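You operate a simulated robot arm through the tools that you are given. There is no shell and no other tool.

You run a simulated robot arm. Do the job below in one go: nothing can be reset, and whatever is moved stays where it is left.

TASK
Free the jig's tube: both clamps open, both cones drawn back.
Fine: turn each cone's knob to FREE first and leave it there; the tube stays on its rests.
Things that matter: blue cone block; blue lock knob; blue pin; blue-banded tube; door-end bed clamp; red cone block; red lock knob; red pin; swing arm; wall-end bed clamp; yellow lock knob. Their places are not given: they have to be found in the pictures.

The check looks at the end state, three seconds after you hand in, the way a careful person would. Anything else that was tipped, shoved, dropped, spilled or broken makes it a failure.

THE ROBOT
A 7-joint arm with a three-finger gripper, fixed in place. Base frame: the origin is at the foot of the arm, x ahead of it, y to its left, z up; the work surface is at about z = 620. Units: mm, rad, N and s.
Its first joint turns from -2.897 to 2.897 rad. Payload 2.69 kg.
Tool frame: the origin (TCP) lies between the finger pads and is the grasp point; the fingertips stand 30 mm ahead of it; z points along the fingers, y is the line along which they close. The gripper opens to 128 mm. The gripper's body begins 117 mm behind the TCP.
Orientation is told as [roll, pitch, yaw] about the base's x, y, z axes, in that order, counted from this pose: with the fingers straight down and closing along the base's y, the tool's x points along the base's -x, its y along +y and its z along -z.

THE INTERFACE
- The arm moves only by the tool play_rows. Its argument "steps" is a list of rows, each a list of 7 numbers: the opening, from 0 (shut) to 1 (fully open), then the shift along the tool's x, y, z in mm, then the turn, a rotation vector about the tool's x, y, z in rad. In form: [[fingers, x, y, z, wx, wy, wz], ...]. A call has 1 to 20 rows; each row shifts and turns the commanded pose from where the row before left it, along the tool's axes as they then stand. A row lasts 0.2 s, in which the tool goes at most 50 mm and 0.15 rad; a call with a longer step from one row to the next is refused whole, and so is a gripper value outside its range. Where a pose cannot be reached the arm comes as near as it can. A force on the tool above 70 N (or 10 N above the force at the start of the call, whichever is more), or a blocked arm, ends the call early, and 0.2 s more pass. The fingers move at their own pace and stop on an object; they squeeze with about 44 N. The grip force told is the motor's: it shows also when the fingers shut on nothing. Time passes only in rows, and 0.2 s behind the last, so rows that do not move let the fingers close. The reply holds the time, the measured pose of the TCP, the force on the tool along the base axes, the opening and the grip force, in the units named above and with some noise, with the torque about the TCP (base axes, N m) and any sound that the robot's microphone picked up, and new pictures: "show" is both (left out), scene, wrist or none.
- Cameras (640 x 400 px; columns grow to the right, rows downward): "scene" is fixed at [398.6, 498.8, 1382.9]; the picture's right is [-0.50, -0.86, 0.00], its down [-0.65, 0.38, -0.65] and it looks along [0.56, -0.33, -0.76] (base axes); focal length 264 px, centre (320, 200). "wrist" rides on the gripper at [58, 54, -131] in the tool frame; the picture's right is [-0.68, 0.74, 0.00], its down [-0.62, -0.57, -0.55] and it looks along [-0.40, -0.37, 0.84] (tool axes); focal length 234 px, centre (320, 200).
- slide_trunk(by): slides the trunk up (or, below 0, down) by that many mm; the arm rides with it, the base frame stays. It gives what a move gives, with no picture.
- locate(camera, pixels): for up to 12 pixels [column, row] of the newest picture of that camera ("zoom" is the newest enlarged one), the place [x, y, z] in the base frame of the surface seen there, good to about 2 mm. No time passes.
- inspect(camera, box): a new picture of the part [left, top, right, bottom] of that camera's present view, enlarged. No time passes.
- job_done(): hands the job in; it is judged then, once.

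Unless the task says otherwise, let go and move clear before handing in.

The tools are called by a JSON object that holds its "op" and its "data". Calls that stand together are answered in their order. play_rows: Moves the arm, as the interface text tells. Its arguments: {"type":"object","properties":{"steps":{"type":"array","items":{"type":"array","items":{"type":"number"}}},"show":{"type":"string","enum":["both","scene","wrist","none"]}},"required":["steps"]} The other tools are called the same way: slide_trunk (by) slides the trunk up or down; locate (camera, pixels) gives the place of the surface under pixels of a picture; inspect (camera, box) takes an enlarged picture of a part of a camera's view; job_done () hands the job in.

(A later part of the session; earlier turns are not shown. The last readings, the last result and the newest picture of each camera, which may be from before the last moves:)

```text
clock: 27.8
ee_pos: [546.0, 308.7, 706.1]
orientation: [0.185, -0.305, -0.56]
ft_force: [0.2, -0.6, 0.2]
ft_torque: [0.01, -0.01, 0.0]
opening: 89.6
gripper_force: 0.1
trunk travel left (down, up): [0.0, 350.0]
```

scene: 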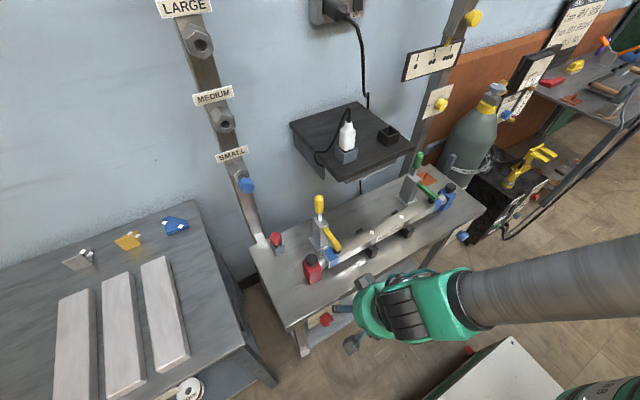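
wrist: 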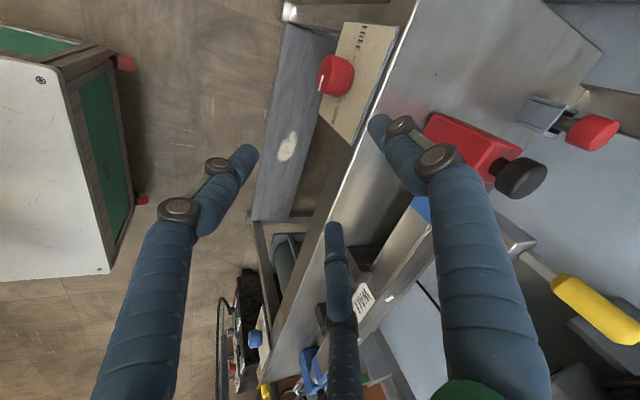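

The orientation matches what I planned (yaw -30°, pitch -0.35). Now roll +0.6 about base x and move to the standoff, then check.

{"op": "locate", "data": {"camera": "wrist", "pixels": [[377, 120], [385, 130], [245, 150], [334, 226], [336, 245], [335, 72], [326, 80]]}}

{"op": "play_rows", "data": {"steps": [[0.7, 0, 0, 0, -0.122, 0.0705, 0.0515], [0.7, 0, 0, 0, -0.122, 0.0705, 0.0515], [0.7, 0, 0, 0, -0.122, 0.0705, 0.0515], [0.7, 0, 0, 0, -0.122, 0.0705, 0.0515], [0.7, 0, 0, 0, 0, 0, 0]], "show": "wrist"}}

```text
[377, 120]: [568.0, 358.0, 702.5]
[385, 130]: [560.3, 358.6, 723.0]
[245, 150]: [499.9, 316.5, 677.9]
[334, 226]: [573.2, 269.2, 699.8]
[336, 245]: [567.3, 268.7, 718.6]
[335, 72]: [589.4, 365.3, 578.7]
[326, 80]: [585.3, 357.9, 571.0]
```

```text
clock: 28.9
ee_pos: [546.2, 308.0, 705.7]
orientation: [0.685, 0.039, -0.624]
ft_force: [0.5, 0.2, -1.1]
ft_torque: [0.01, 0.02, 0.03]
opening: 89.5
gripper_force: 0.0
trunk travel left (down, up): [0.0, 350.0]
```

wrist: 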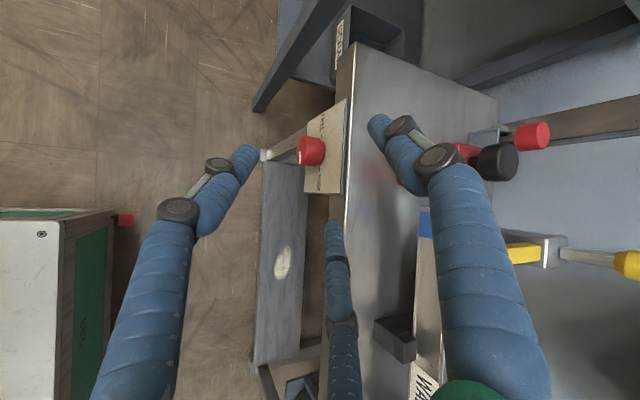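

Roll 0.6 reached exactly. I'll try two more rows (to φ≈0.9) to know the range.

{"op": "play_rows", "data": {"steps": [[0.7, 0, 0, 0, -0.122, 0.0705, 0.0515], [0.7, 0, 0, 0, -0.122, 0.0705, 0.0515], [0.7, 0, 0, 0, 0, 0, 0]], "show": "none"}}

```text
clock: 29.8
ee_pos: [545.9, 308.6, 706.7]
orientation: [0.936, 0.211, -0.596]
ft_force: [-0.2, 0.7, -0.5]
ft_torque: [0.01, 0.0, -0.01]
opening: 89.5
gripper_force: 0.1
trunk travel left (down, up): [0.0, 350.0]
```

φ=0.9 is also reachable. Now I'll set the opening to ~58 mm and shift to the standoff on the approach line, then look.

{"op": "play_rows", "data": {"steps": [[0.453, -13, -38.8, 17.5, 0, 0, 0], [0.453, -13, -38.8, 17.5, 0, 0, 0], [0.453, 0, 0, 20, 0, 0, 0], [0.453, 0, 0, 0, 0, 0, 0]], "show": "both"}}

```text
clock: 30.8
ee_pos: [550.5, 303.4, 606.2]
orientation: [0.934, 0.207, -0.595]
ft_force: [0.9, 0.9, -0.7]
ft_torque: [-0.01, -0.01, -0.01]
opening: 58.1
gripper_force: 0.1
trunk travel left (down, up): [0.0, 350.0]
```

scene: 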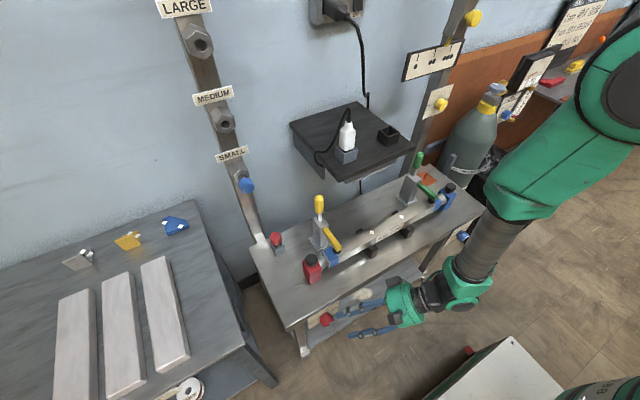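
wrist: 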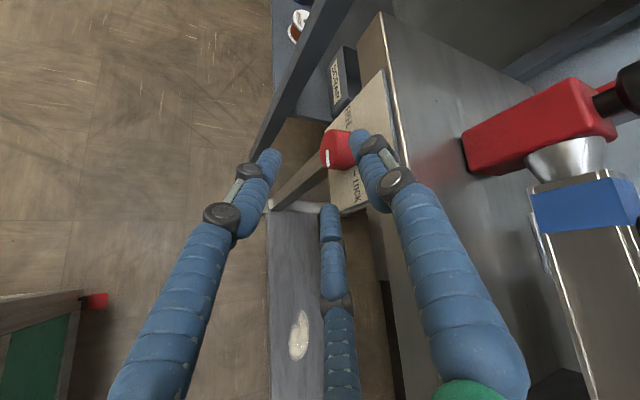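

The knob at (336,150) lies ahead between the right finger (357,140) and the third finger (328,212). I'll measure the fingertips and knob here.

{"op": "locate", "data": {"camera": "wrist", "pixels": [[356, 134], [358, 145], [328, 210], [330, 230], [270, 155], [264, 170], [328, 160], [335, 140], [340, 160], [385, 90], [350, 200], [366, 190]]}}

{"op": "inspect", "data": {"camera": "wrist", "box": [250, 90, 410, 250]}}

```text
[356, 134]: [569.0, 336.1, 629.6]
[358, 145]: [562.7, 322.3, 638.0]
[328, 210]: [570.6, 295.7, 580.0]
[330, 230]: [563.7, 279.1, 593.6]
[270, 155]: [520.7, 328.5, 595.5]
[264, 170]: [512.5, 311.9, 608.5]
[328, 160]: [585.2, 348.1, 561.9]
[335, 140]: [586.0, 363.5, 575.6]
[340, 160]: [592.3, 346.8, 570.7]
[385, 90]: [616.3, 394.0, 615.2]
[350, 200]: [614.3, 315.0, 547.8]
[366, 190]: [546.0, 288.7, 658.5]
```

```text
2.50 times, centred on (330, 170) of wrist
```

zoom: 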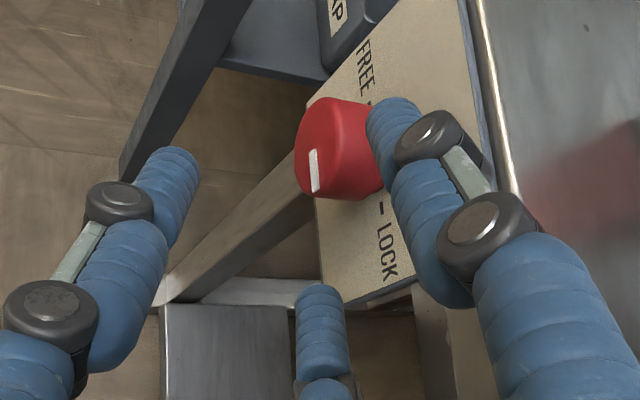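

Fingertips reach t≈17 mm ahead of the TCP with radius ≈9 mm, so the insertion clears the plate. Moving in 78 mm along the tool axis.

{"op": "play_rows", "data": {"steps": [[0.453, 0.4, 0.7, 20, 0, 0, 0], [0.453, 0.4, 0.7, 20, 0, 0, 0], [0.453, 0, 0, 20, 0, 0, 0], [0.453, 0, 0, 18.5, 0, 0, 0], [0.453, 0, 0, 0, 0, 0, 0]], "show": "both"}}

```text
clock: 31.9
ee_pos: [576.2, 362.0, 563.3]
orientation: [0.933, 0.206, -0.594]
ft_force: [-0.1, 0.2, -0.1]
ft_torque: [0.01, 0.02, 0.01]
opening: 58.0
gripper_force: 0.1
trunk travel left (down, up): [0.0, 350.0]
```

scene: 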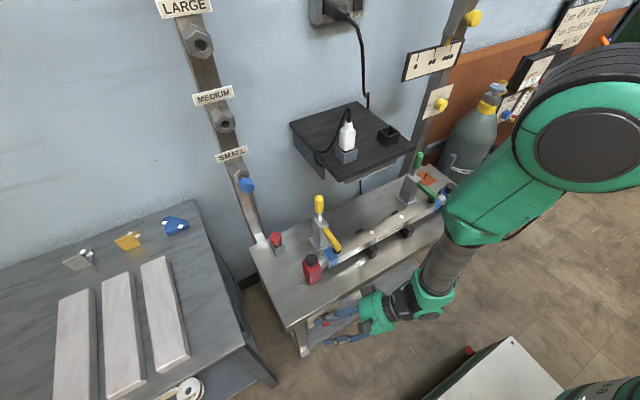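
wrist: 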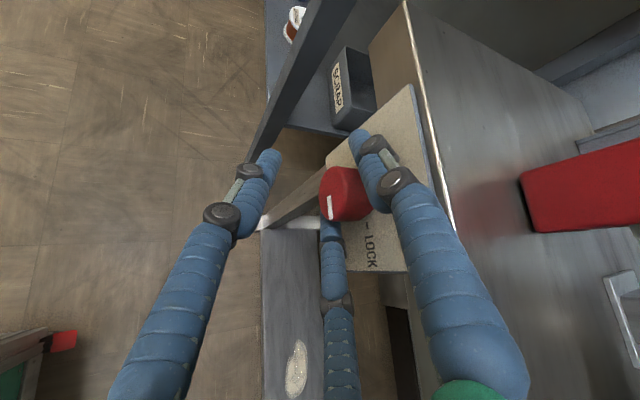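

The knob (345,195) is between the fingers with no contact. Closing the gripper on it.

{"op": "play_rows", "data": {"steps": [[0.3, 0, 0, 0, 0, 0, 0], [0.2, 0, 0, 0, 0, 0, 0], [0.1, 0, 0, 0, 0, 0, 0], [0.0, 0, 0, 0, 0, 0, 0]], "show": "wrist"}}

```text
clock: 33.0
ee_pos: [577.0, 359.0, 561.8]
orientation: [0.93, 0.21, -0.598]
ft_force: [15.2, -33.1, -23.9]
ft_torque: [-0.05, 0.03, -0.85]
opening: 43.9
gripper_force: 45.1
trunk travel left (down, up): [0.0, 350.0]
```

wrist: 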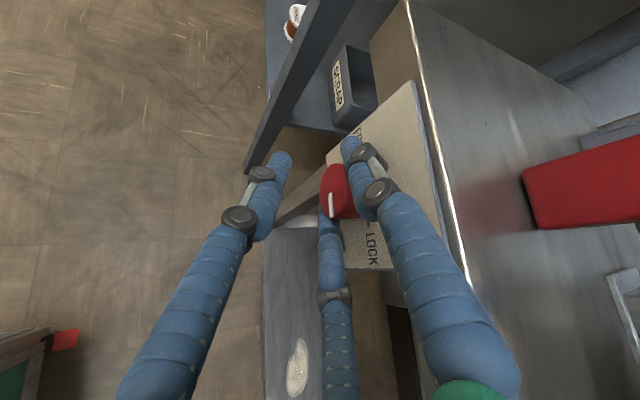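

The grip stopped at 43.9 mm with 45 N, but a net force of ≈40 N on the tool says the third finger alone is pressing. I'll zoom in to see the finger contacts.

{"op": "inspect", "data": {"camera": "wrist", "box": [270, 110, 410, 250]}}

{"op": "locate", "data": {"camera": "wrist", "pixels": [[332, 200], [331, 180], [335, 170], [346, 145], [350, 160], [326, 222], [330, 235], [283, 158], [352, 190], [333, 212]]}}

{"op": "inspect", "data": {"camera": "scene", "box": [290, 280, 400, 360]}}

```text
2.86 times, centred on (340, 180) of wrist
```

zoom: 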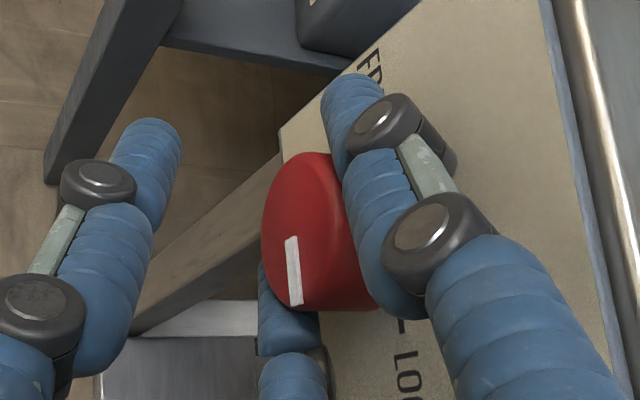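

```text
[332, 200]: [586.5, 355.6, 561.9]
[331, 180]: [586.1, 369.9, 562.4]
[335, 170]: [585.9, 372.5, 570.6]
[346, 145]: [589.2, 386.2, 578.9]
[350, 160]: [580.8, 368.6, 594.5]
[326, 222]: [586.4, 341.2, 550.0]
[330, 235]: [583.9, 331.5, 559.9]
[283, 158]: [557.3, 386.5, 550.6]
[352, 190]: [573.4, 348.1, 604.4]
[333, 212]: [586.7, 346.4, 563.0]
```

```text
5.00 times, centred on (345, 320) of scene
```

zoom: 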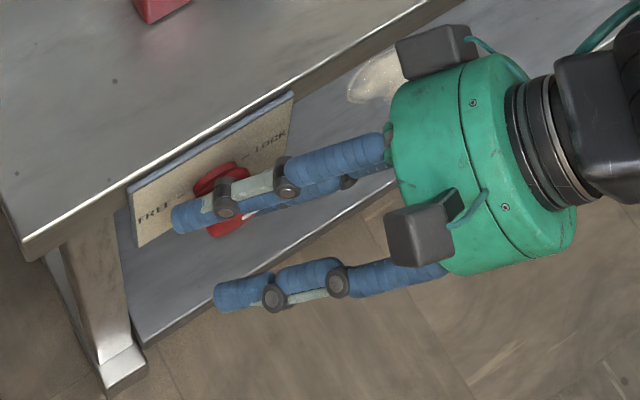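

Net force points away from the upper finger, so I'll shift the tool 4 mm toward the third finger's side (-u) to balance the grip and read the force.

{"op": "play_rows", "data": {"steps": [[0.0, -1, -1.75, 0, 0, 0, 0], [0.0, -1, -1.75, 0, 0, 0, 0], [0.0, 0, 0, 0, 0, 0, 0]], "show": "none"}}

```text
clock: 33.8
ee_pos: [578.2, 359.7, 561.4]
orientation: [0.938, 0.207, -0.592]
ft_force: [1.8, 1.0, 4.9]
ft_torque: [-0.01, 0.13, 0.23]
opening: 44.0
gripper_force: 45.3
trunk travel left (down, up): [0.0, 350.0]
```

The grip is balanced now (forces near zero, 45 N squeeze). I'll turn by -0.24 rad about base x (pointer going over the top) and check torque and pointer.

{"op": "play_rows", "data": {"steps": [[0.0, 0.06, 0.24, -0.18, 0.0976, -0.0564, -0.0412], [0.0, 0.06, 0.24, -0.18, 0.0976, -0.0564, -0.0412], [0.0, 0, 0, 0, 0, 0, 0]], "show": "wrist"}}

{"op": "inspect", "data": {"camera": "wrist", "box": [270, 110, 410, 250]}}

```text
clock: 34.5
ee_pos: [577.3, 360.7, 560.9]
orientation: [0.739, 0.07, -0.62]
ft_force: [-6.1, 26.7, 16.4]
ft_torque: [0.07, -0.26, 0.37]
opening: 43.9
gripper_force: 45.0
trunk travel left (down, up): [0.0, 350.0]
```

wrist: 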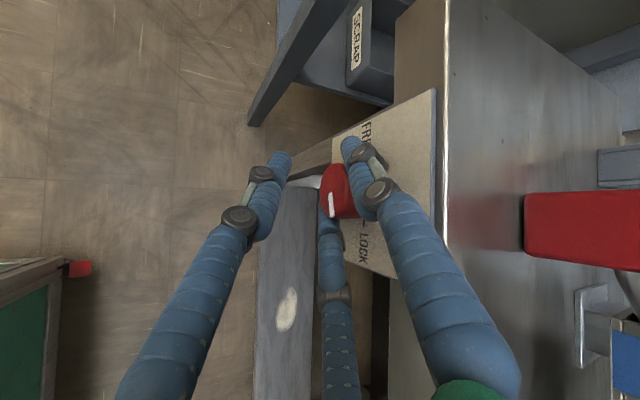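

```text
2.86 times, centred on (340, 180) of wrist
```

zoom: 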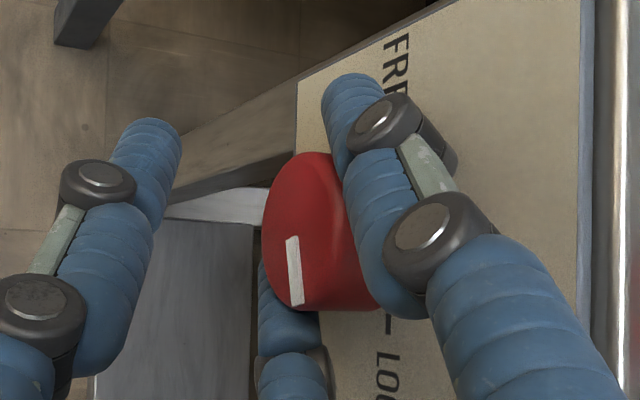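

The knob is turning with the tool (pointer fixed relative to the fingers, plate rotated), with tiny torque about x. I'll check pointer angle and nudge +2.5 mm along u to rebalance.

{"op": "locate", "data": {"camera": "zoom", "pixels": [[291, 240], [298, 300], [390, 322]]}}

{"op": "play_rows", "data": {"steps": [[0.0, 1.25, 2.1, 0, 0, 0, 0], [0.0, 0, 0, 0, 0, 0, 0]], "show": "none"}}

```text
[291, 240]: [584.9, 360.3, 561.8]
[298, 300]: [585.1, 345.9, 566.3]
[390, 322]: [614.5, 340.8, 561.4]
```

```text
clock: 35.1
ee_pos: [577.3, 360.3, 562.0]
orientation: [0.734, 0.073, -0.623]
ft_force: [2.6, 11.7, 12.9]
ft_torque: [0.02, -0.39, 0.41]
opening: 43.9
gripper_force: 44.8
trunk travel left (down, up): [0.0, 350.0]
```

Pointer now tilts up ≈0.3 rad from LOCK, so over-the-top is right. Continuing the turn by about 0.72 rad.

{"op": "play_rows", "data": {"steps": [[0.0, 0.05, 0.2, -0.14, 0.0976, -0.0564, -0.0412], [0.0, 0.05, 0.2, -0.14, 0.0976, -0.0564, -0.0412], [0.0, 0.05, 0.2, -0.14, 0.0976, -0.0564, -0.0412], [0.0, 0.05, 0.2, -0.14, 0.0976, -0.0564, -0.0412], [0.0, 0.05, 0.2, -0.14, 0.0976, -0.0564, -0.0412], [0.0, 0.05, 0.2, -0.14, 0.0976, -0.0564, -0.0412], [0.0, 0, 0, 0, 0, 0, 0]], "show": "wrist"}}

{"op": "inspect", "data": {"camera": "wrist", "box": [270, 110, 410, 250]}}

```text
clock: 36.4
ee_pos: [574.0, 360.9, 560.6]
orientation: [0.254, -0.266, -0.506]
ft_force: [-0.2, -15.6, 12.6]
ft_torque: [0.04, -0.25, -0.43]
opening: 44.0
gripper_force: 44.9
trunk travel left (down, up): [0.0, 350.0]
stopped in row 6: the force on the tool passed its limit at 86 N (the readings are from after the stop); the commanded pose is now the measured one
```

wrist: 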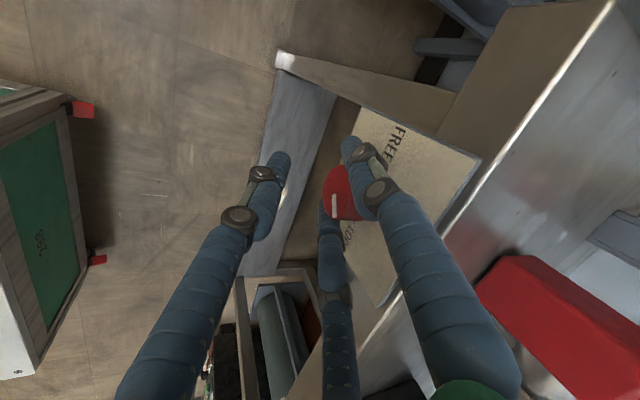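

```text
2.86 times, centred on (340, 180) of wrist
```

zoom: 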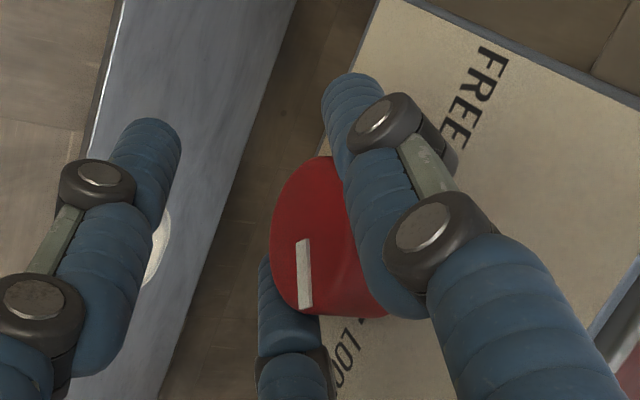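

The knob keeps turning with the tool (now ≈0.85 rad done), but a force peak stopped the row; the readings show the TCP itself lies nearly on the knob's axis. I'll rebalance slightly and continue with pure rotation in smaller steps.

{"op": "play_rows", "data": {"steps": [[0.0, -0.8, -0.7, -0.94, 0, 0, 0], [0.0, 0, 0, 0, 0.065, -0.0376, -0.0274], [0.0, 0, 0, 0, 0.065, -0.0376, -0.0274], [0.0, 0, 0, 0, 0.065, -0.0376, -0.0274], [0.0, 0, 0, 0, 0, 0, 0]], "show": "none"}}

```text
clock: 37.6
ee_pos: [575.3, 361.1, 561.0]
orientation: [0.035, -0.386, -0.436]
ft_force: [-4.7, -3.1, -0.7]
ft_torque: [-0.01, 0.23, -0.66]
opening: 44.3
gripper_force: 44.9
trunk travel left (down, up): [0.0, 350.0]
```

Forces are low; φ≈-0.17 now (≈1.07 rad turned). Continuing.

{"op": "play_rows", "data": {"steps": [[0.0, 0, 0, 0, 0.065, -0.0376, -0.0274], [0.0, 0, 0, 0, 0.065, -0.0376, -0.0274], [0.0, 0, 0, 0, 0.065, -0.0376, -0.0274], [0.0, 0, 0, 0, 0.065, -0.0376, -0.0274], [0.0, 0, 0, 0, 0, 0, 0]], "show": "wrist"}}

{"op": "inspect", "data": {"camera": "wrist", "box": [270, 110, 410, 250]}}

```text
clock: 38.8
ee_pos: [574.5, 361.0, 560.7]
orientation: [-0.29, -0.523, -0.294]
ft_force: [-13.0, 8.6, -8.8]
ft_torque: [0.01, 0.43, -0.37]
opening: 44.3
gripper_force: 45.2
trunk travel left (down, up): [0.0, 350.0]
```

wrist: 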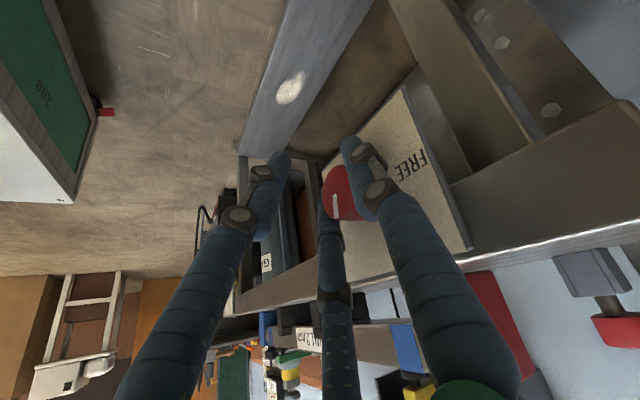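

```text
2.86 times, centred on (340, 180) of wrist
```

zoom: 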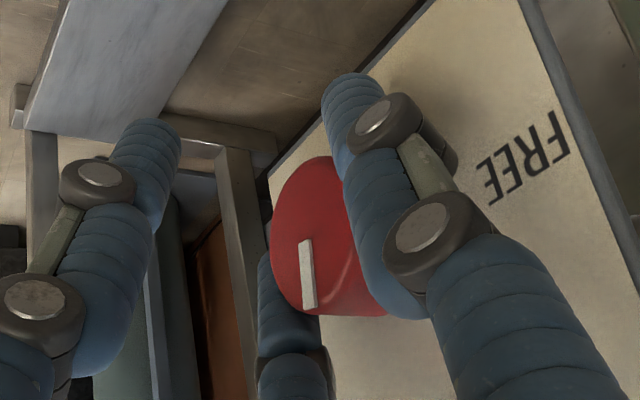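

Still turning well (φ≈-0.49). Continuing further.

{"op": "play_rows", "data": {"steps": [[0.0, 0, 0, 0, 0.065, -0.0376, -0.0274], [0.0, 0, 0, 0, 0.065, -0.0376, -0.0274], [0.0, 0, 0, 0, 0.065, -0.0376, -0.0274], [0.0, 0, 0, 0, 0.065, -0.0376, -0.0274], [0.0, 0, 0, 0, 0, 0, 0]], "show": "none"}}

{"op": "play_rows", "data": {"steps": [[0.0, 0, 0, 0, 0.065, -0.0376, -0.0274], [0.0, 0, 0, 0, 0.065, -0.0376, -0.0274], [0.0, 0, 0, 0, 0.065, -0.0376, -0.0274], [0.0, 0, 0, 0, 0.065, -0.0376, -0.0274], [0.0, 0, 0, 0, 0, 0, 0]], "show": "both"}}

```text
clock: 40.0
ee_pos: [574.8, 361.1, 560.5]
orientation: [-0.656, -0.608, -0.096]
ft_force: [-24.4, 12.8, -14.9]
ft_torque: [-0.03, 0.48, -0.23]
opening: 44.1
gripper_force: 45.0
trunk travel left (down, up): [0.0, 350.0]
```

```text
clock: 41.2
ee_pos: [573.7, 361.0, 560.0]
orientation: [-1.048, -0.621, 0.127]
ft_force: [-13.1, 10.5, -18.6]
ft_torque: [-0.04, 0.3, -0.33]
opening: 43.8
gripper_force: 45.4
trunk travel left (down, up): [0.0, 350.0]
```

scene: 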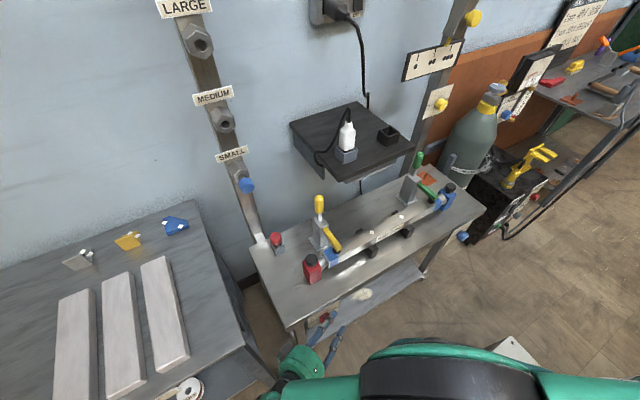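
wrist: 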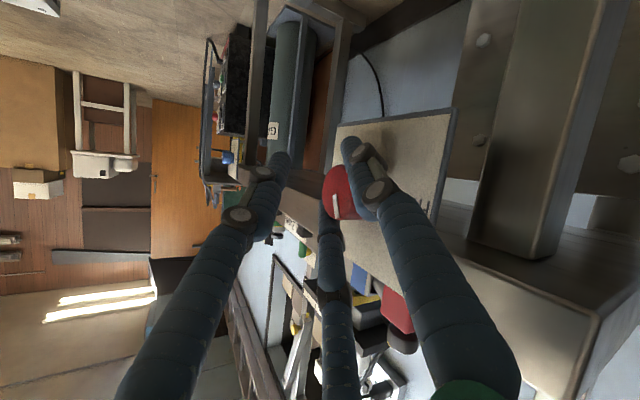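

About 2.0 rad turned so far; the hand now lies on the +y side. Before backing off I'll check the neighbouring table's corner near (272,372) in the scene and the knob's pointer.

{"op": "locate", "data": {"camera": "scene", "pixels": [[272, 375], [240, 345], [265, 385], [297, 365], [320, 392], [280, 390], [300, 350], [322, 325], [335, 335]]}}

{"op": "inspect", "data": {"camera": "scene", "box": [220, 280, 380, 400]}}

{"op": "inspect", "data": {"camera": "wrist", "box": [270, 110, 410, 250]}}

```text
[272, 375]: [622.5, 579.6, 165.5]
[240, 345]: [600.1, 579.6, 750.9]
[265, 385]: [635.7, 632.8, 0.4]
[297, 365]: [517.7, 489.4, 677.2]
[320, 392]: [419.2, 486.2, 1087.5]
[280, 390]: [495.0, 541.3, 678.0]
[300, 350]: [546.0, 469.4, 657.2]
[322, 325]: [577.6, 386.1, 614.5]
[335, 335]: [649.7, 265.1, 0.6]
```

```text
3.33 times, centred on (300, 340) of scene
```

zoom: 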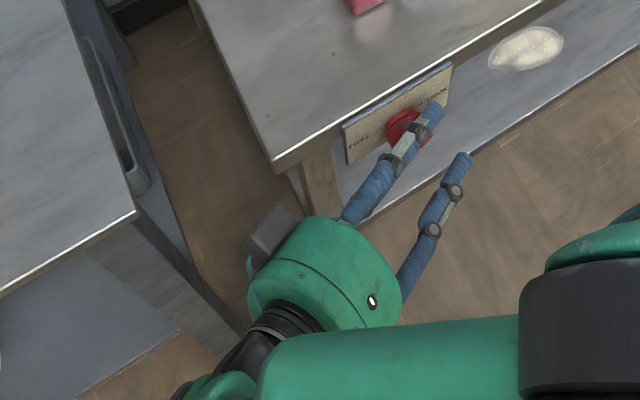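

```text
2.86 times, centred on (340, 180) of wrist
```

zoom: 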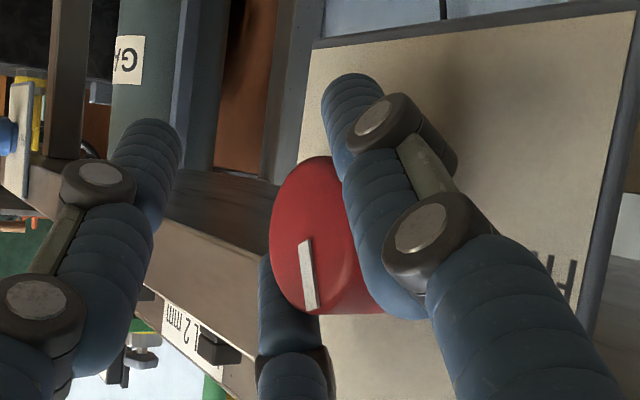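

The table lies at x≥600, y≥580, so the hand at x≈500–550 is clear of it. I'll open slightly and swing back around the knob in place (fingers orbit it without touching), then regrip.

{"op": "play_rows", "data": {"steps": [[0.46, 0, 0, 0, 0, 0, 0], [0.46, 0, 0, 0, 0, 0, 0], [0.46, 0, 0, 0, 0, 0, 0]], "show": "none"}}

{"op": "play_rows", "data": {"steps": [[0.46, 0, 0, 0, -0.0976, 0.0564, 0.0412], [0.46, 0, 0, 0, -0.0976, 0.0564, 0.0412], [0.46, 0, 0, 0, -0.0976, 0.0564, 0.0412], [0.46, 0, 0, 0, 0, 0, 0]], "show": "wrist"}}

{"op": "inspect", "data": {"camera": "wrist", "box": [270, 110, 410, 250]}}

```text
clock: 42.0
ee_pos: [574.7, 361.9, 561.3]
orientation: [-1.046, -0.623, 0.128]
ft_force: [-0.3, 0.5, 0.5]
ft_torque: [-0.01, 0.01, 0.05]
opening: 59.1
gripper_force: 0.1
trunk travel left (down, up): [0.0, 350.0]
```

```text
clock: 43.0
ee_pos: [575.2, 361.4, 560.9]
orientation: [-0.604, -0.602, -0.124]
ft_force: [0.5, 0.2, -0.1]
ft_torque: [-0.03, 0.0, 0.01]
opening: 58.7
gripper_force: 0.1
trunk travel left (down, up): [0.0, 350.0]
```

wrist: 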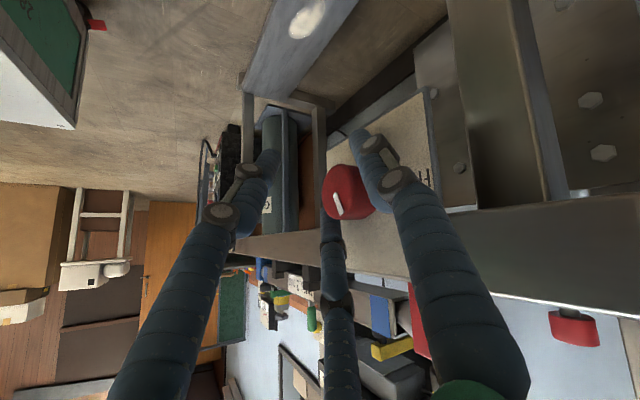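

```text
2.86 times, centred on (340, 180) of wrist
```

zoom: 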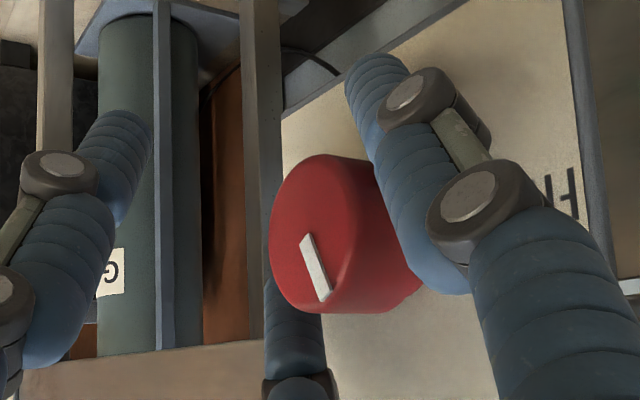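

Clear and force-free; the knob stays put. I'll read the pointer angle and keep swinging back.

{"op": "locate", "data": {"camera": "zoom", "pixels": [[305, 240], [325, 296], [315, 268]]}}

{"op": "play_rows", "data": {"steps": [[0.46, 0, 0, 0, -0.0976, 0.0564, 0.0412], [0.46, 0, 0, 0, -0.0976, 0.0564, 0.0412], [0.46, 0, 0, 0, -0.0976, 0.0564, 0.0412], [0.46, 0, 0, 0, -0.0976, 0.0564, 0.0412], [0.46, 0, 0, 0, -0.0976, 0.0564, 0.0412], [0.46, 0, 0, 0, -0.0976, 0.0564, 0.0412], [0.46, 0, 0, 0, -0.0976, 0.0564, 0.0412], [0.46, 0, 0, 0, -0.0976, 0.0564, 0.0412], [0.46, 0, 0, 0, 0, 0, 0]], "show": "wrist"}}

{"op": "inspect", "data": {"camera": "wrist", "box": [270, 110, 410, 250]}}

```text
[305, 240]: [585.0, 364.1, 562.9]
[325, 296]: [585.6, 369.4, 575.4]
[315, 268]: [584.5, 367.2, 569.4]
```

```text
clock: 44.8
ee_pos: [580.0, 366.1, 540.6]
orientation: [0.307, -0.196, -0.519]
ft_force: [-1.3, -0.3, -0.3]
ft_torque: [0.01, -0.15, -0.02]
opening: 59.5
gripper_force: 0.1
trunk travel left (down, up): [0.0, 350.0]
stopped in row 8: the force on the tool passed its limit at 163 N (the readings are from after the stop); the commanded pose is now the measured one
```

wrist: 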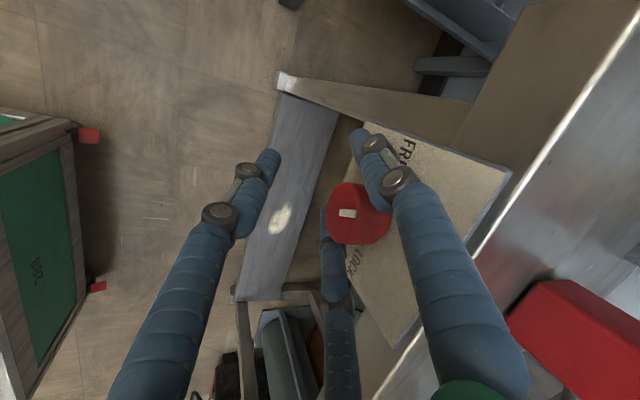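

```text
2.86 times, centred on (340, 180) of wrist
```

zoom: 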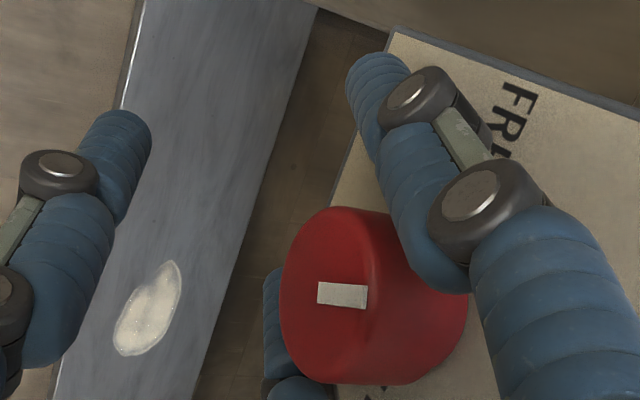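

A force spike stopped the swing and the TCP ended 20 mm low at (580,366,541); readings are now calm. I'll look at the scene to understand what happened before moving.

{"op": "play_rows", "data": {"steps": [[0.46, 0, 0, 0, 0, 0, 0]], "show": "both"}}

{"op": "inspect", "data": {"camera": "scene", "box": [240, 200, 480, 360]}}

```text
clock: 45.2
ee_pos: [579.1, 365.3, 541.4]
orientation: [0.31, -0.196, -0.52]
ft_force: [-5.4, -3.9, 2.0]
ft_torque: [-0.12, 0.07, -0.29]
opening: 59.9
gripper_force: 0.0
trunk travel left (down, up): [0.0, 350.0]
```

scene: 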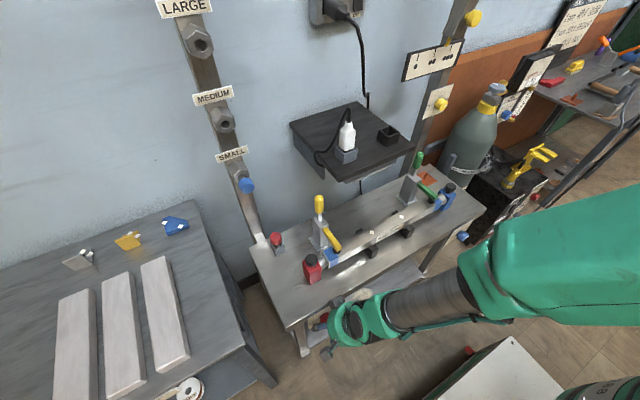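
wrist: 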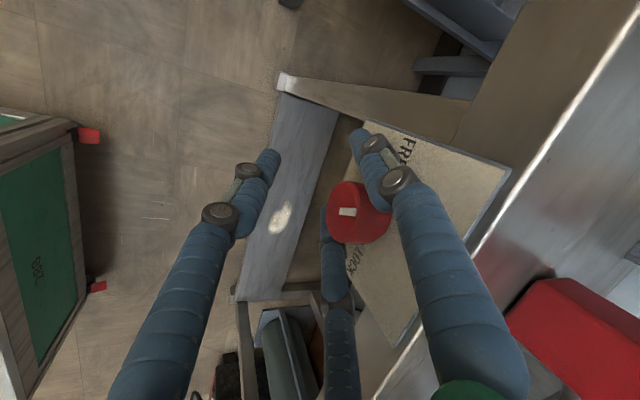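

```text
2.50 times, centred on (360, 280) of scene
```

zoom: 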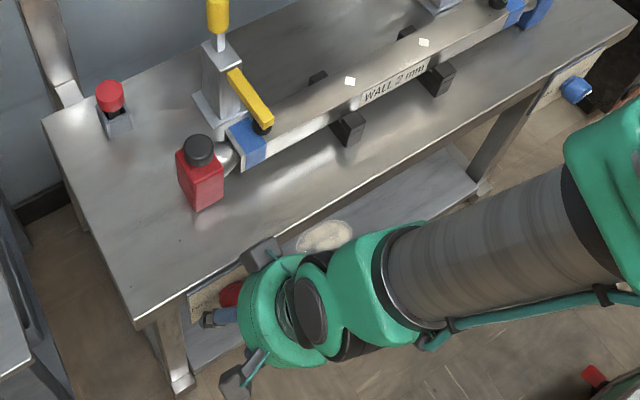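

The arm's elbow seems to have re-posed during the swing; nothing looks displaced. I'll read the pointer's direction again and then recentre the fingers on the knob axis.

{"op": "inspect", "data": {"camera": "wrist", "box": [300, 150, 420, 270]}}

{"op": "locate", "data": {"camera": "wrist", "pixels": [[341, 211], [354, 213], [347, 212], [335, 190], [335, 235], [380, 220]]}}

{"op": "play_rows", "data": {"steps": [[0.46, -2.1, 0.45, -9.9, 0, 0, 0], [0.46, -2.1, 0.45, -9.9, 0, 0, 0], [0.46, 0, 0, 0, 0, 0, 0]], "show": "wrist"}}

```text
3.33 times, centred on (360, 210) of wrist
```

zoom: 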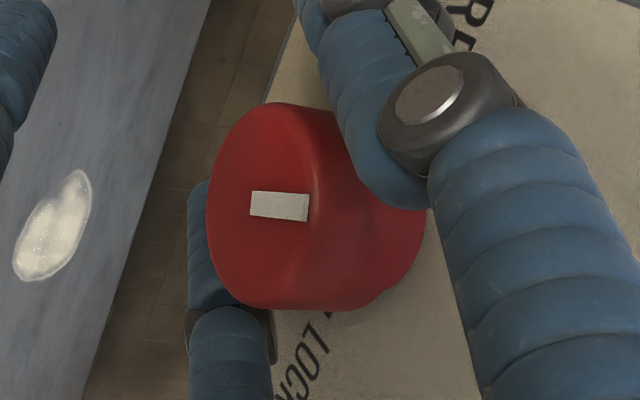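

```text
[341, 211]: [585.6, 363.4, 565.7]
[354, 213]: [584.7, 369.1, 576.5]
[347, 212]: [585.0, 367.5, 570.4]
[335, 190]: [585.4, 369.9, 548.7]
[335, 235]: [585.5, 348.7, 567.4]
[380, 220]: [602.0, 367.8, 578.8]
```

```text
clock: 46.0
ee_pos: [577.7, 361.8, 561.4]
orientation: [0.31, -0.198, -0.523]
ft_force: [1.1, -0.7, 0.1]
ft_torque: [-0.04, -0.03, 0.01]
opening: 59.0
gripper_force: 0.1
trunk travel left (down, up): [0.0, 350.0]
```

wrist: 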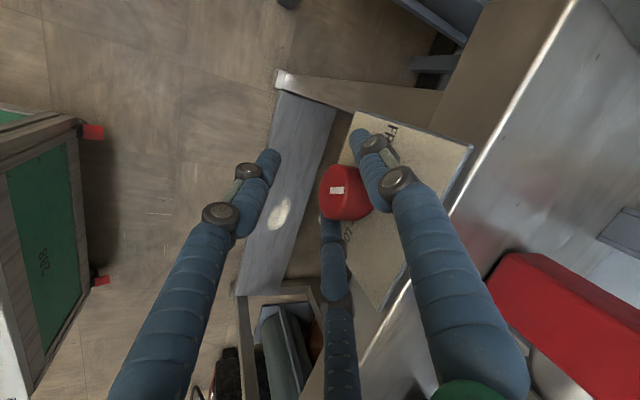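

Recentred; pointer is ≈65° above FREE, so ≈1.13 rad remain. I'll swing slowly past the awkward angle with open fingers to φ≈-0.05 and check the pose.

{"op": "play_rows", "data": {"steps": [[0.46, 0, 0, 0, 0.0407, -0.0235, -0.0172], [0.46, 0, 0, 0, 0.0407, -0.0235, -0.0172], [0.46, 0, 0, 0, 0.0407, -0.0235, -0.0172], [0.46, 0, 0, 0, 0.0407, -0.0235, -0.0172], [0.46, 0, 0, 0, 0, 0, 0], [0.46, 0, 0, 0, 0, 0, 0]], "show": "scene"}}

```text
clock: 47.4
ee_pos: [577.5, 361.0, 560.1]
orientation: [0.134, -0.303, -0.474]
ft_force: [0.1, -0.2, 0.0]
ft_torque: [0.03, 0.01, -0.03]
opening: 59.1
gripper_force: 0.1
trunk travel left (down, up): [0.0, 350.0]
```

scene: 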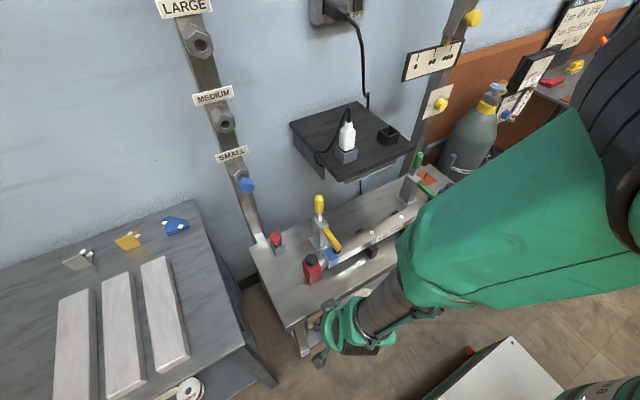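

Pose is calm at φ≈-0.03. Closing on the knob again.

{"op": "play_rows", "data": {"steps": [[0.3, 0, 0, 0, 0, 0, 0], [0.1, 0, 0, 0, 0, 0, 0], [0.0, 0, 0, 0, 0, 0, 0]], "show": "none"}}

```text
clock: 48.2
ee_pos: [577.4, 360.9, 561.0]
orientation: [0.134, -0.303, -0.474]
ft_force: [-0.1, 4.5, 0.8]
ft_torque: [-0.03, -0.02, 0.0]
opening: 44.2
gripper_force: 44.5
trunk travel left (down, up): [0.0, 350.0]
```

Gripped with balanced forces. Turning on toward FREE in small steps.

{"op": "play_rows", "data": {"steps": [[0.0, 0, 0, 0, 0.065, -0.0376, -0.0274], [0.0, 0, 0, 0, 0.065, -0.0376, -0.0274], [0.0, 0, 0, 0, 0.065, -0.0376, -0.0274], [0.0, 0, 0, 0, 0.065, -0.0376, -0.0274], [0.0, 0, 0, 0, 0, 0, 0]], "show": "none"}}

{"op": "play_rows", "data": {"steps": [[0.0, 0, 0, 0, 0.065, -0.0376, -0.0274], [0.0, 0, 0, 0, 0.065, -0.0376, -0.0274], [0.0, 0, 0, 0, 0.065, -0.0376, -0.0274], [0.0, 0, 0, 0, 0.065, -0.0376, -0.0274], [0.0, 0, 0, 0, 0, 0, 0]], "show": "wrist"}}

{"op": "inspect", "data": {"camera": "wrist", "box": [270, 110, 410, 250]}}

```text
clock: 49.4
ee_pos: [577.4, 360.6, 560.2]
orientation: [-0.171, -0.453, -0.351]
ft_force: [-7.0, 7.8, 6.2]
ft_torque: [0.0, 0.11, -0.22]
opening: 44.7
gripper_force: 44.8
trunk travel left (down, up): [0.0, 350.0]
```

```text
clock: 50.6
ee_pos: [578.4, 361.0, 560.5]
orientation: [-0.517, -0.554, -0.175]
ft_force: [0.2, 9.0, -14.2]
ft_torque: [-0.02, 0.26, -0.37]
opening: 44.2
gripper_force: 45.3
trunk travel left (down, up): [0.0, 350.0]
```

wrist: 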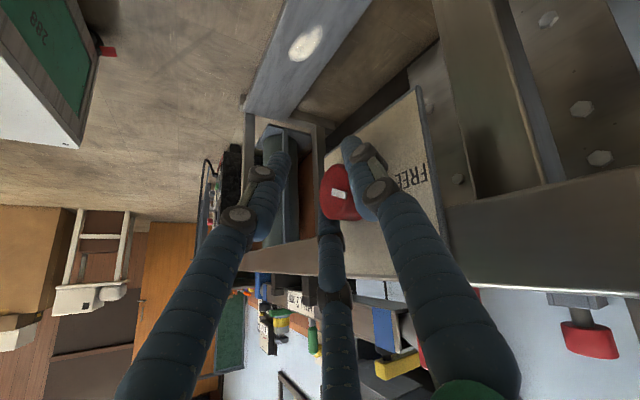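

```text
2.86 times, centred on (340, 180) of wrist
```

zoom: 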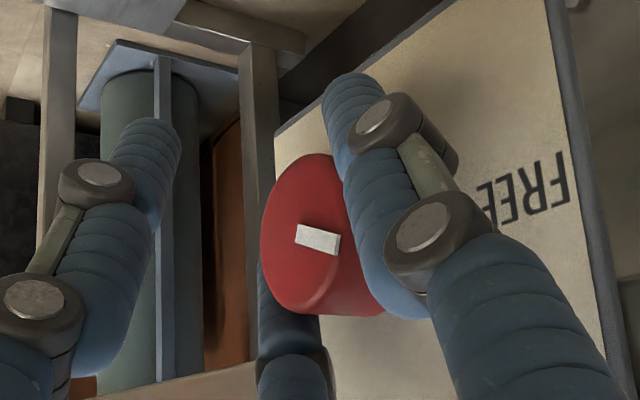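

The pointer now leans toward FREE. Measuring it, then continuing.

{"op": "locate", "data": {"camera": "zoom", "pixels": [[300, 234], [336, 243], [318, 239]]}}

{"op": "play_rows", "data": {"steps": [[0.0, 0, 0, 0, 0.065, -0.0376, -0.0274], [0.0, 0, 0, 0, 0.065, -0.0376, -0.0274], [0.0, 0, 0, 0, 0.065, -0.0376, -0.0274], [0.0, 0, 0, 0, 0.065, -0.0376, -0.0274], [0.0, 0, 0, 0, 0, 0, 0]], "show": "wrist"}}

{"op": "inspect", "data": {"camera": "wrist", "box": [270, 110, 410, 250]}}

```text
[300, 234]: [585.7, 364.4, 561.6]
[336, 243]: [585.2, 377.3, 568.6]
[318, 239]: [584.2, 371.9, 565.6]
```

```text
clock: 51.8
ee_pos: [578.8, 361.0, 560.4]
orientation: [-0.894, -0.598, 0.038]
ft_force: [-1.9, 9.7, -15.6]
ft_torque: [0.01, 0.29, -0.24]
opening: 44.4
gripper_force: 44.8
trunk travel left (down, up): [0.0, 350.0]
```

wrist: 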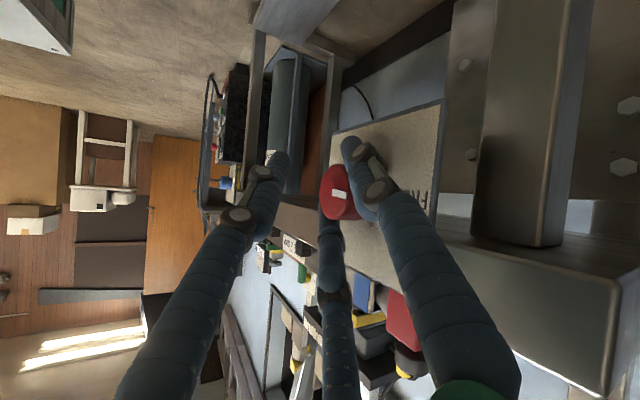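

```text
2.86 times, centred on (340, 180) of wrist
```

zoom: 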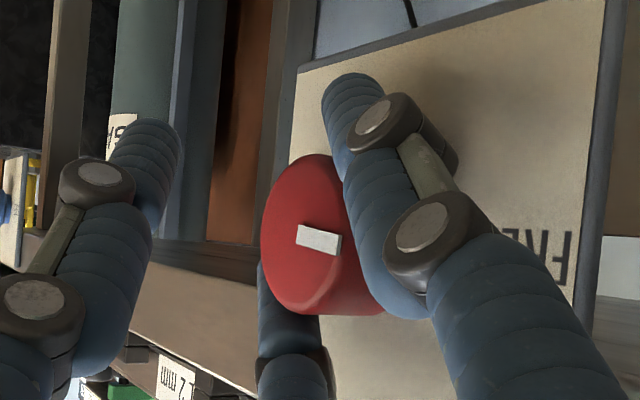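

Measuring the pointer once more.

{"op": "locate", "data": {"camera": "zoom", "pixels": [[300, 234], [338, 243], [318, 239]]}}

{"op": "inspect", "data": {"camera": "wrist", "box": [300, 150, 380, 230]}}

{"op": "locate", "data": {"camera": "zoom", "pixels": [[170, 235], [245, 255], [210, 245], [230, 250]]}}

```text
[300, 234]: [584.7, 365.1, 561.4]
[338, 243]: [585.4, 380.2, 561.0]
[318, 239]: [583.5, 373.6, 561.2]
```

```text
5.00 times, centred on (340, 190) of wrist
```

zoom: 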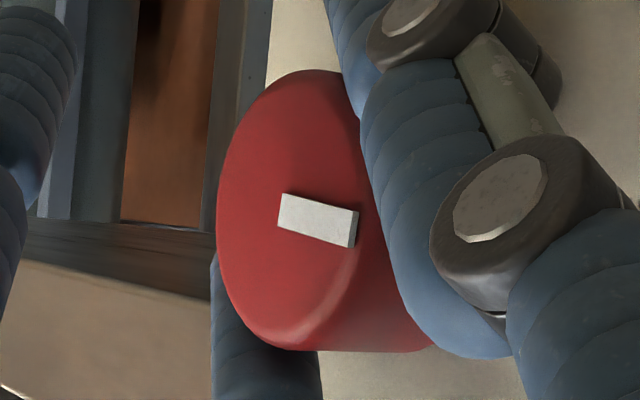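

```text
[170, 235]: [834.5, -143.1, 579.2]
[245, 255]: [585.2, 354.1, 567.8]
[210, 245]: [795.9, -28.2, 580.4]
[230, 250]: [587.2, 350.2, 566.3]
```

The pointer now runs from (365,561) to (380,561): it points level at FREE. Releasing, then I'll verify it from the open hand.

{"op": "play_rows", "data": {"steps": [[0.46, 0, 0, 0, 0, 0, 0], [0.46, 0, 0, 0, 0, 0, 0], [0.46, 0, 0, 0, 0, 0, 0]], "show": "wrist"}}

{"op": "inspect", "data": {"camera": "wrist", "box": [290, 140, 390, 240]}}

```text
clock: 52.6
ee_pos: [577.8, 360.5, 561.1]
orientation: [-0.895, -0.6, 0.039]
ft_force: [-5.2, -2.7, 5.1]
ft_torque: [-0.14, -0.32, -0.27]
opening: 60.4
gripper_force: 1.2
trunk travel left (down, up): [0.0, 350.0]
```

wrist: 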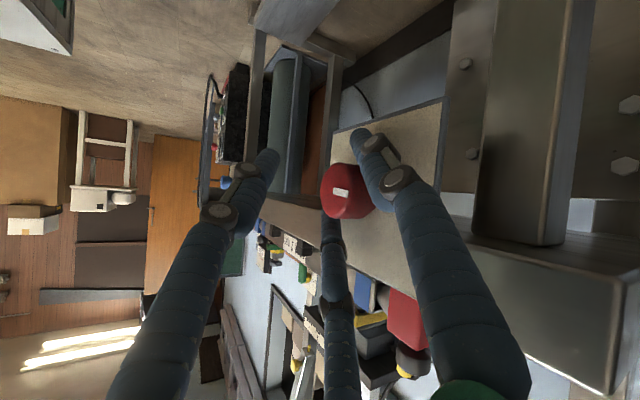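

```text
4.00 times, centred on (340, 190) of wrist
```

zoom: 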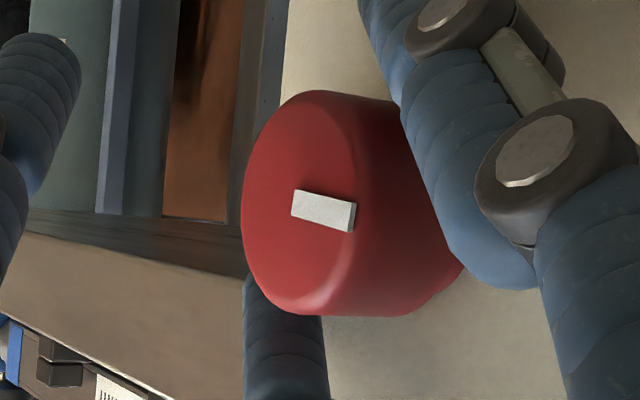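

Light plate contact (≈8 N) from the opened finger; I'll back straight out along the tool axis and verify the pointer from a distance.

{"op": "play_rows", "data": {"steps": [[0.44, 0, 0, -15, 0, 0, 0], [0.44, 0, 0, -25, 0, 0, 0], [0.44, 0, 0, -25, 0, 0, 0], [0.44, 0, 0, -25, 0, 0, 0], [0.44, 0, 0, -25, 0, 0, 0]], "show": "both"}}

{"op": "inspect", "data": {"camera": "wrist", "box": [270, 90, 410, 230]}}

{"op": "inspect", "data": {"camera": "scene", "box": [280, 280, 380, 360]}}

```text
clock: 53.8
ee_pos: [535.1, 448.6, 621.3]
orientation: [-0.895, -0.599, 0.039]
ft_force: [0.5, -0.8, 0.0]
ft_torque: [-0.04, -0.01, -0.02]
opening: 56.2
gripper_force: 0.0
trunk travel left (down, up): [0.0, 350.0]
```

scene: 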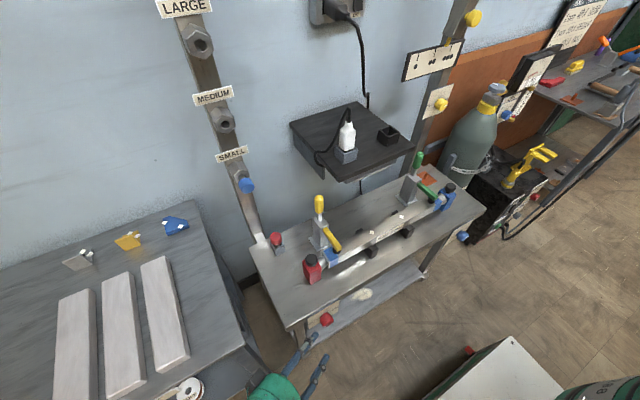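
wrist: 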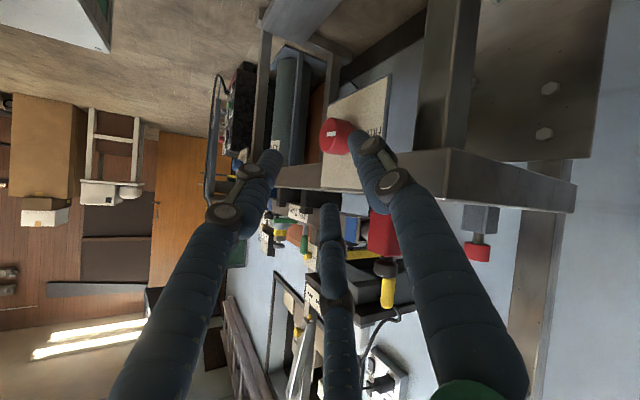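

```text
2.86 times, centred on (340, 160) of wrist
```

zoom: 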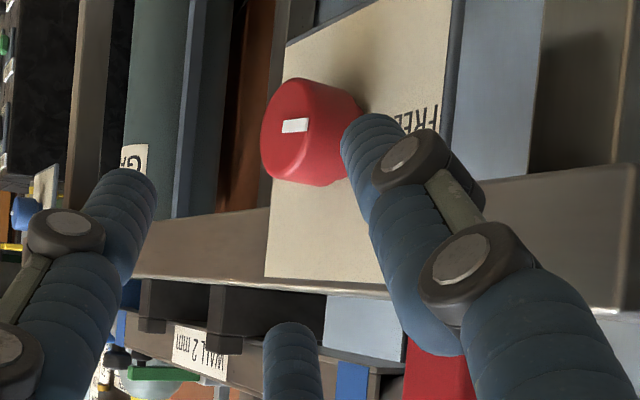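

```text
5.00 times, centred on (330, 320) of scene
```

zoom: 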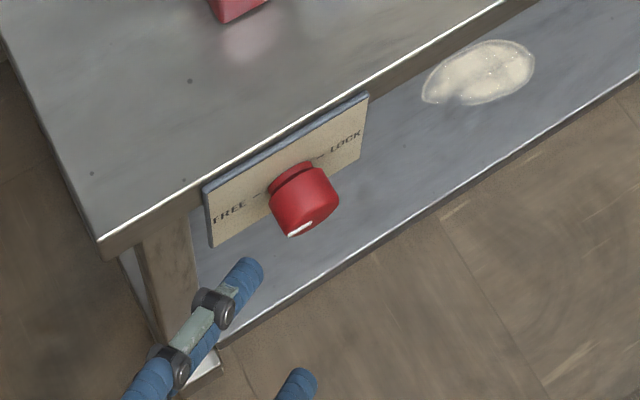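

The red knob's mark points to FREE in both views. One precise check of its angle.

{"op": "inspect", "data": {"camera": "wrist", "box": [310, 105, 370, 165]}}

{"op": "locate", "data": {"camera": "wrist", "pixels": [[328, 134], [336, 134], [332, 134], [352, 132], [322, 131]]}}

```text
6.67 times, centred on (340, 135) of wrist
```

zoom: 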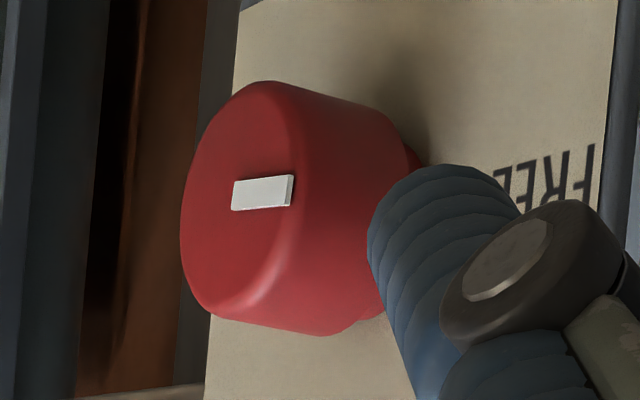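

```text
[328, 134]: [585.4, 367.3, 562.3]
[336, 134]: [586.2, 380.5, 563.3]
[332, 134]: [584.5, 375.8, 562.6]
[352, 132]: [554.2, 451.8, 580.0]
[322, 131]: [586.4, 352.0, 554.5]
```

{"op": "locate", "data": {"camera": "zoom", "pixels": [[236, 194], [288, 190], [262, 192], [250, 193], [275, 191]]}}

```text
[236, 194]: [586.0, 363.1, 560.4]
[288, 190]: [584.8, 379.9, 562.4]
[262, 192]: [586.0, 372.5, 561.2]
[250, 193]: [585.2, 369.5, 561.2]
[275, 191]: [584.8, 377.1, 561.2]
```

The red knob is at FREE. Now I'll back away, lift, and unroll the hand before heading to the blue side.

{"op": "play_rows", "data": {"steps": [[0.6, -2.6, -29, -24.6, 0, 0, 0], [0.6, -2.6, -29, -24.6, 0, 0, 0], [0.6, -2.6, -29, -24.6, 0, 0, 0], [0.6, -2.6, -29, -24.6, 0, 0, 0], [0.6, 0, 0, 0, -0.1106, 0.064, 0.0466], [0.6, 0, 0, 0, -0.1106, 0.064, 0.0466], [0.6, 0, 0, 0, -0.1106, 0.064, 0.0466], [0.6, 0, 0, 0, -0.1106, 0.064, 0.0466], [0.6, 0, 0, 0, -0.1106, 0.064, 0.0466], [0.6, 0, 0, 0, -0.1106, 0.064, 0.0466], [0.6, 0, 0, 0, -0.1106, 0.064, 0.0466], [0.6, 0, 0, 0, 0, 0, 0]], "show": "scene"}}

```text
clock: 56.4
ee_pos: [455.6, 449.9, 753.4]
orientation: [0.131, -0.305, -0.471]
ft_force: [-0.1, 0.3, -0.4]
ft_torque: [0.0, 0.0, 0.02]
opening: 76.6
gripper_force: 0.1
trunk travel left (down, up): [0.0, 350.0]
```

scene: 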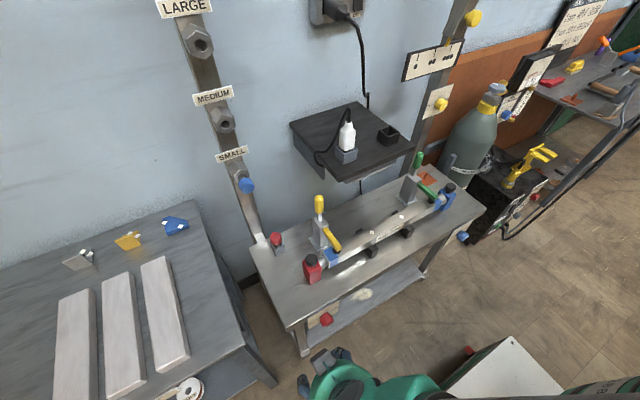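

Calm and clear. Next I'll draw the red cone back: first level the tool (pitch and yaw back to zero) and move above the dark grip knob on the red block near (717,342).

{"op": "play_rows", "data": {"steps": [[0.6, 0, 0, 0, 0.0583, 0.101, 0], [0.6, 0, 0, 0, 0.0583, 0.101, 0], [0.6, 0, 0, 0, 0.0583, 0.101, 0], [0.6, 0, 0, -30, 0, 0, -0.12], [0.6, 0, 0, -30, 0, 0, -0.12], [0.6, 0, 0, -30, 0, 0, -0.12], [0.6, 0, 0, -10, 0, 0, -0.11], [0.6, 0, 0, 0, 0, 0, 0]], "show": "none"}}

```text
clock: 58.2
ee_pos: [428.7, 435.4, 814.6]
orientation: [-0.043, -0.123, 0.021]
ft_force: [0.3, -0.6, -0.1]
ft_torque: [0.02, 0.0, -0.03]
opening: 77.0
gripper_force: 0.0
out of reach, approached as far as the arm can: row 2, 3, 5, 6
trunk travel left (down, up): [0.0, 350.0]
```

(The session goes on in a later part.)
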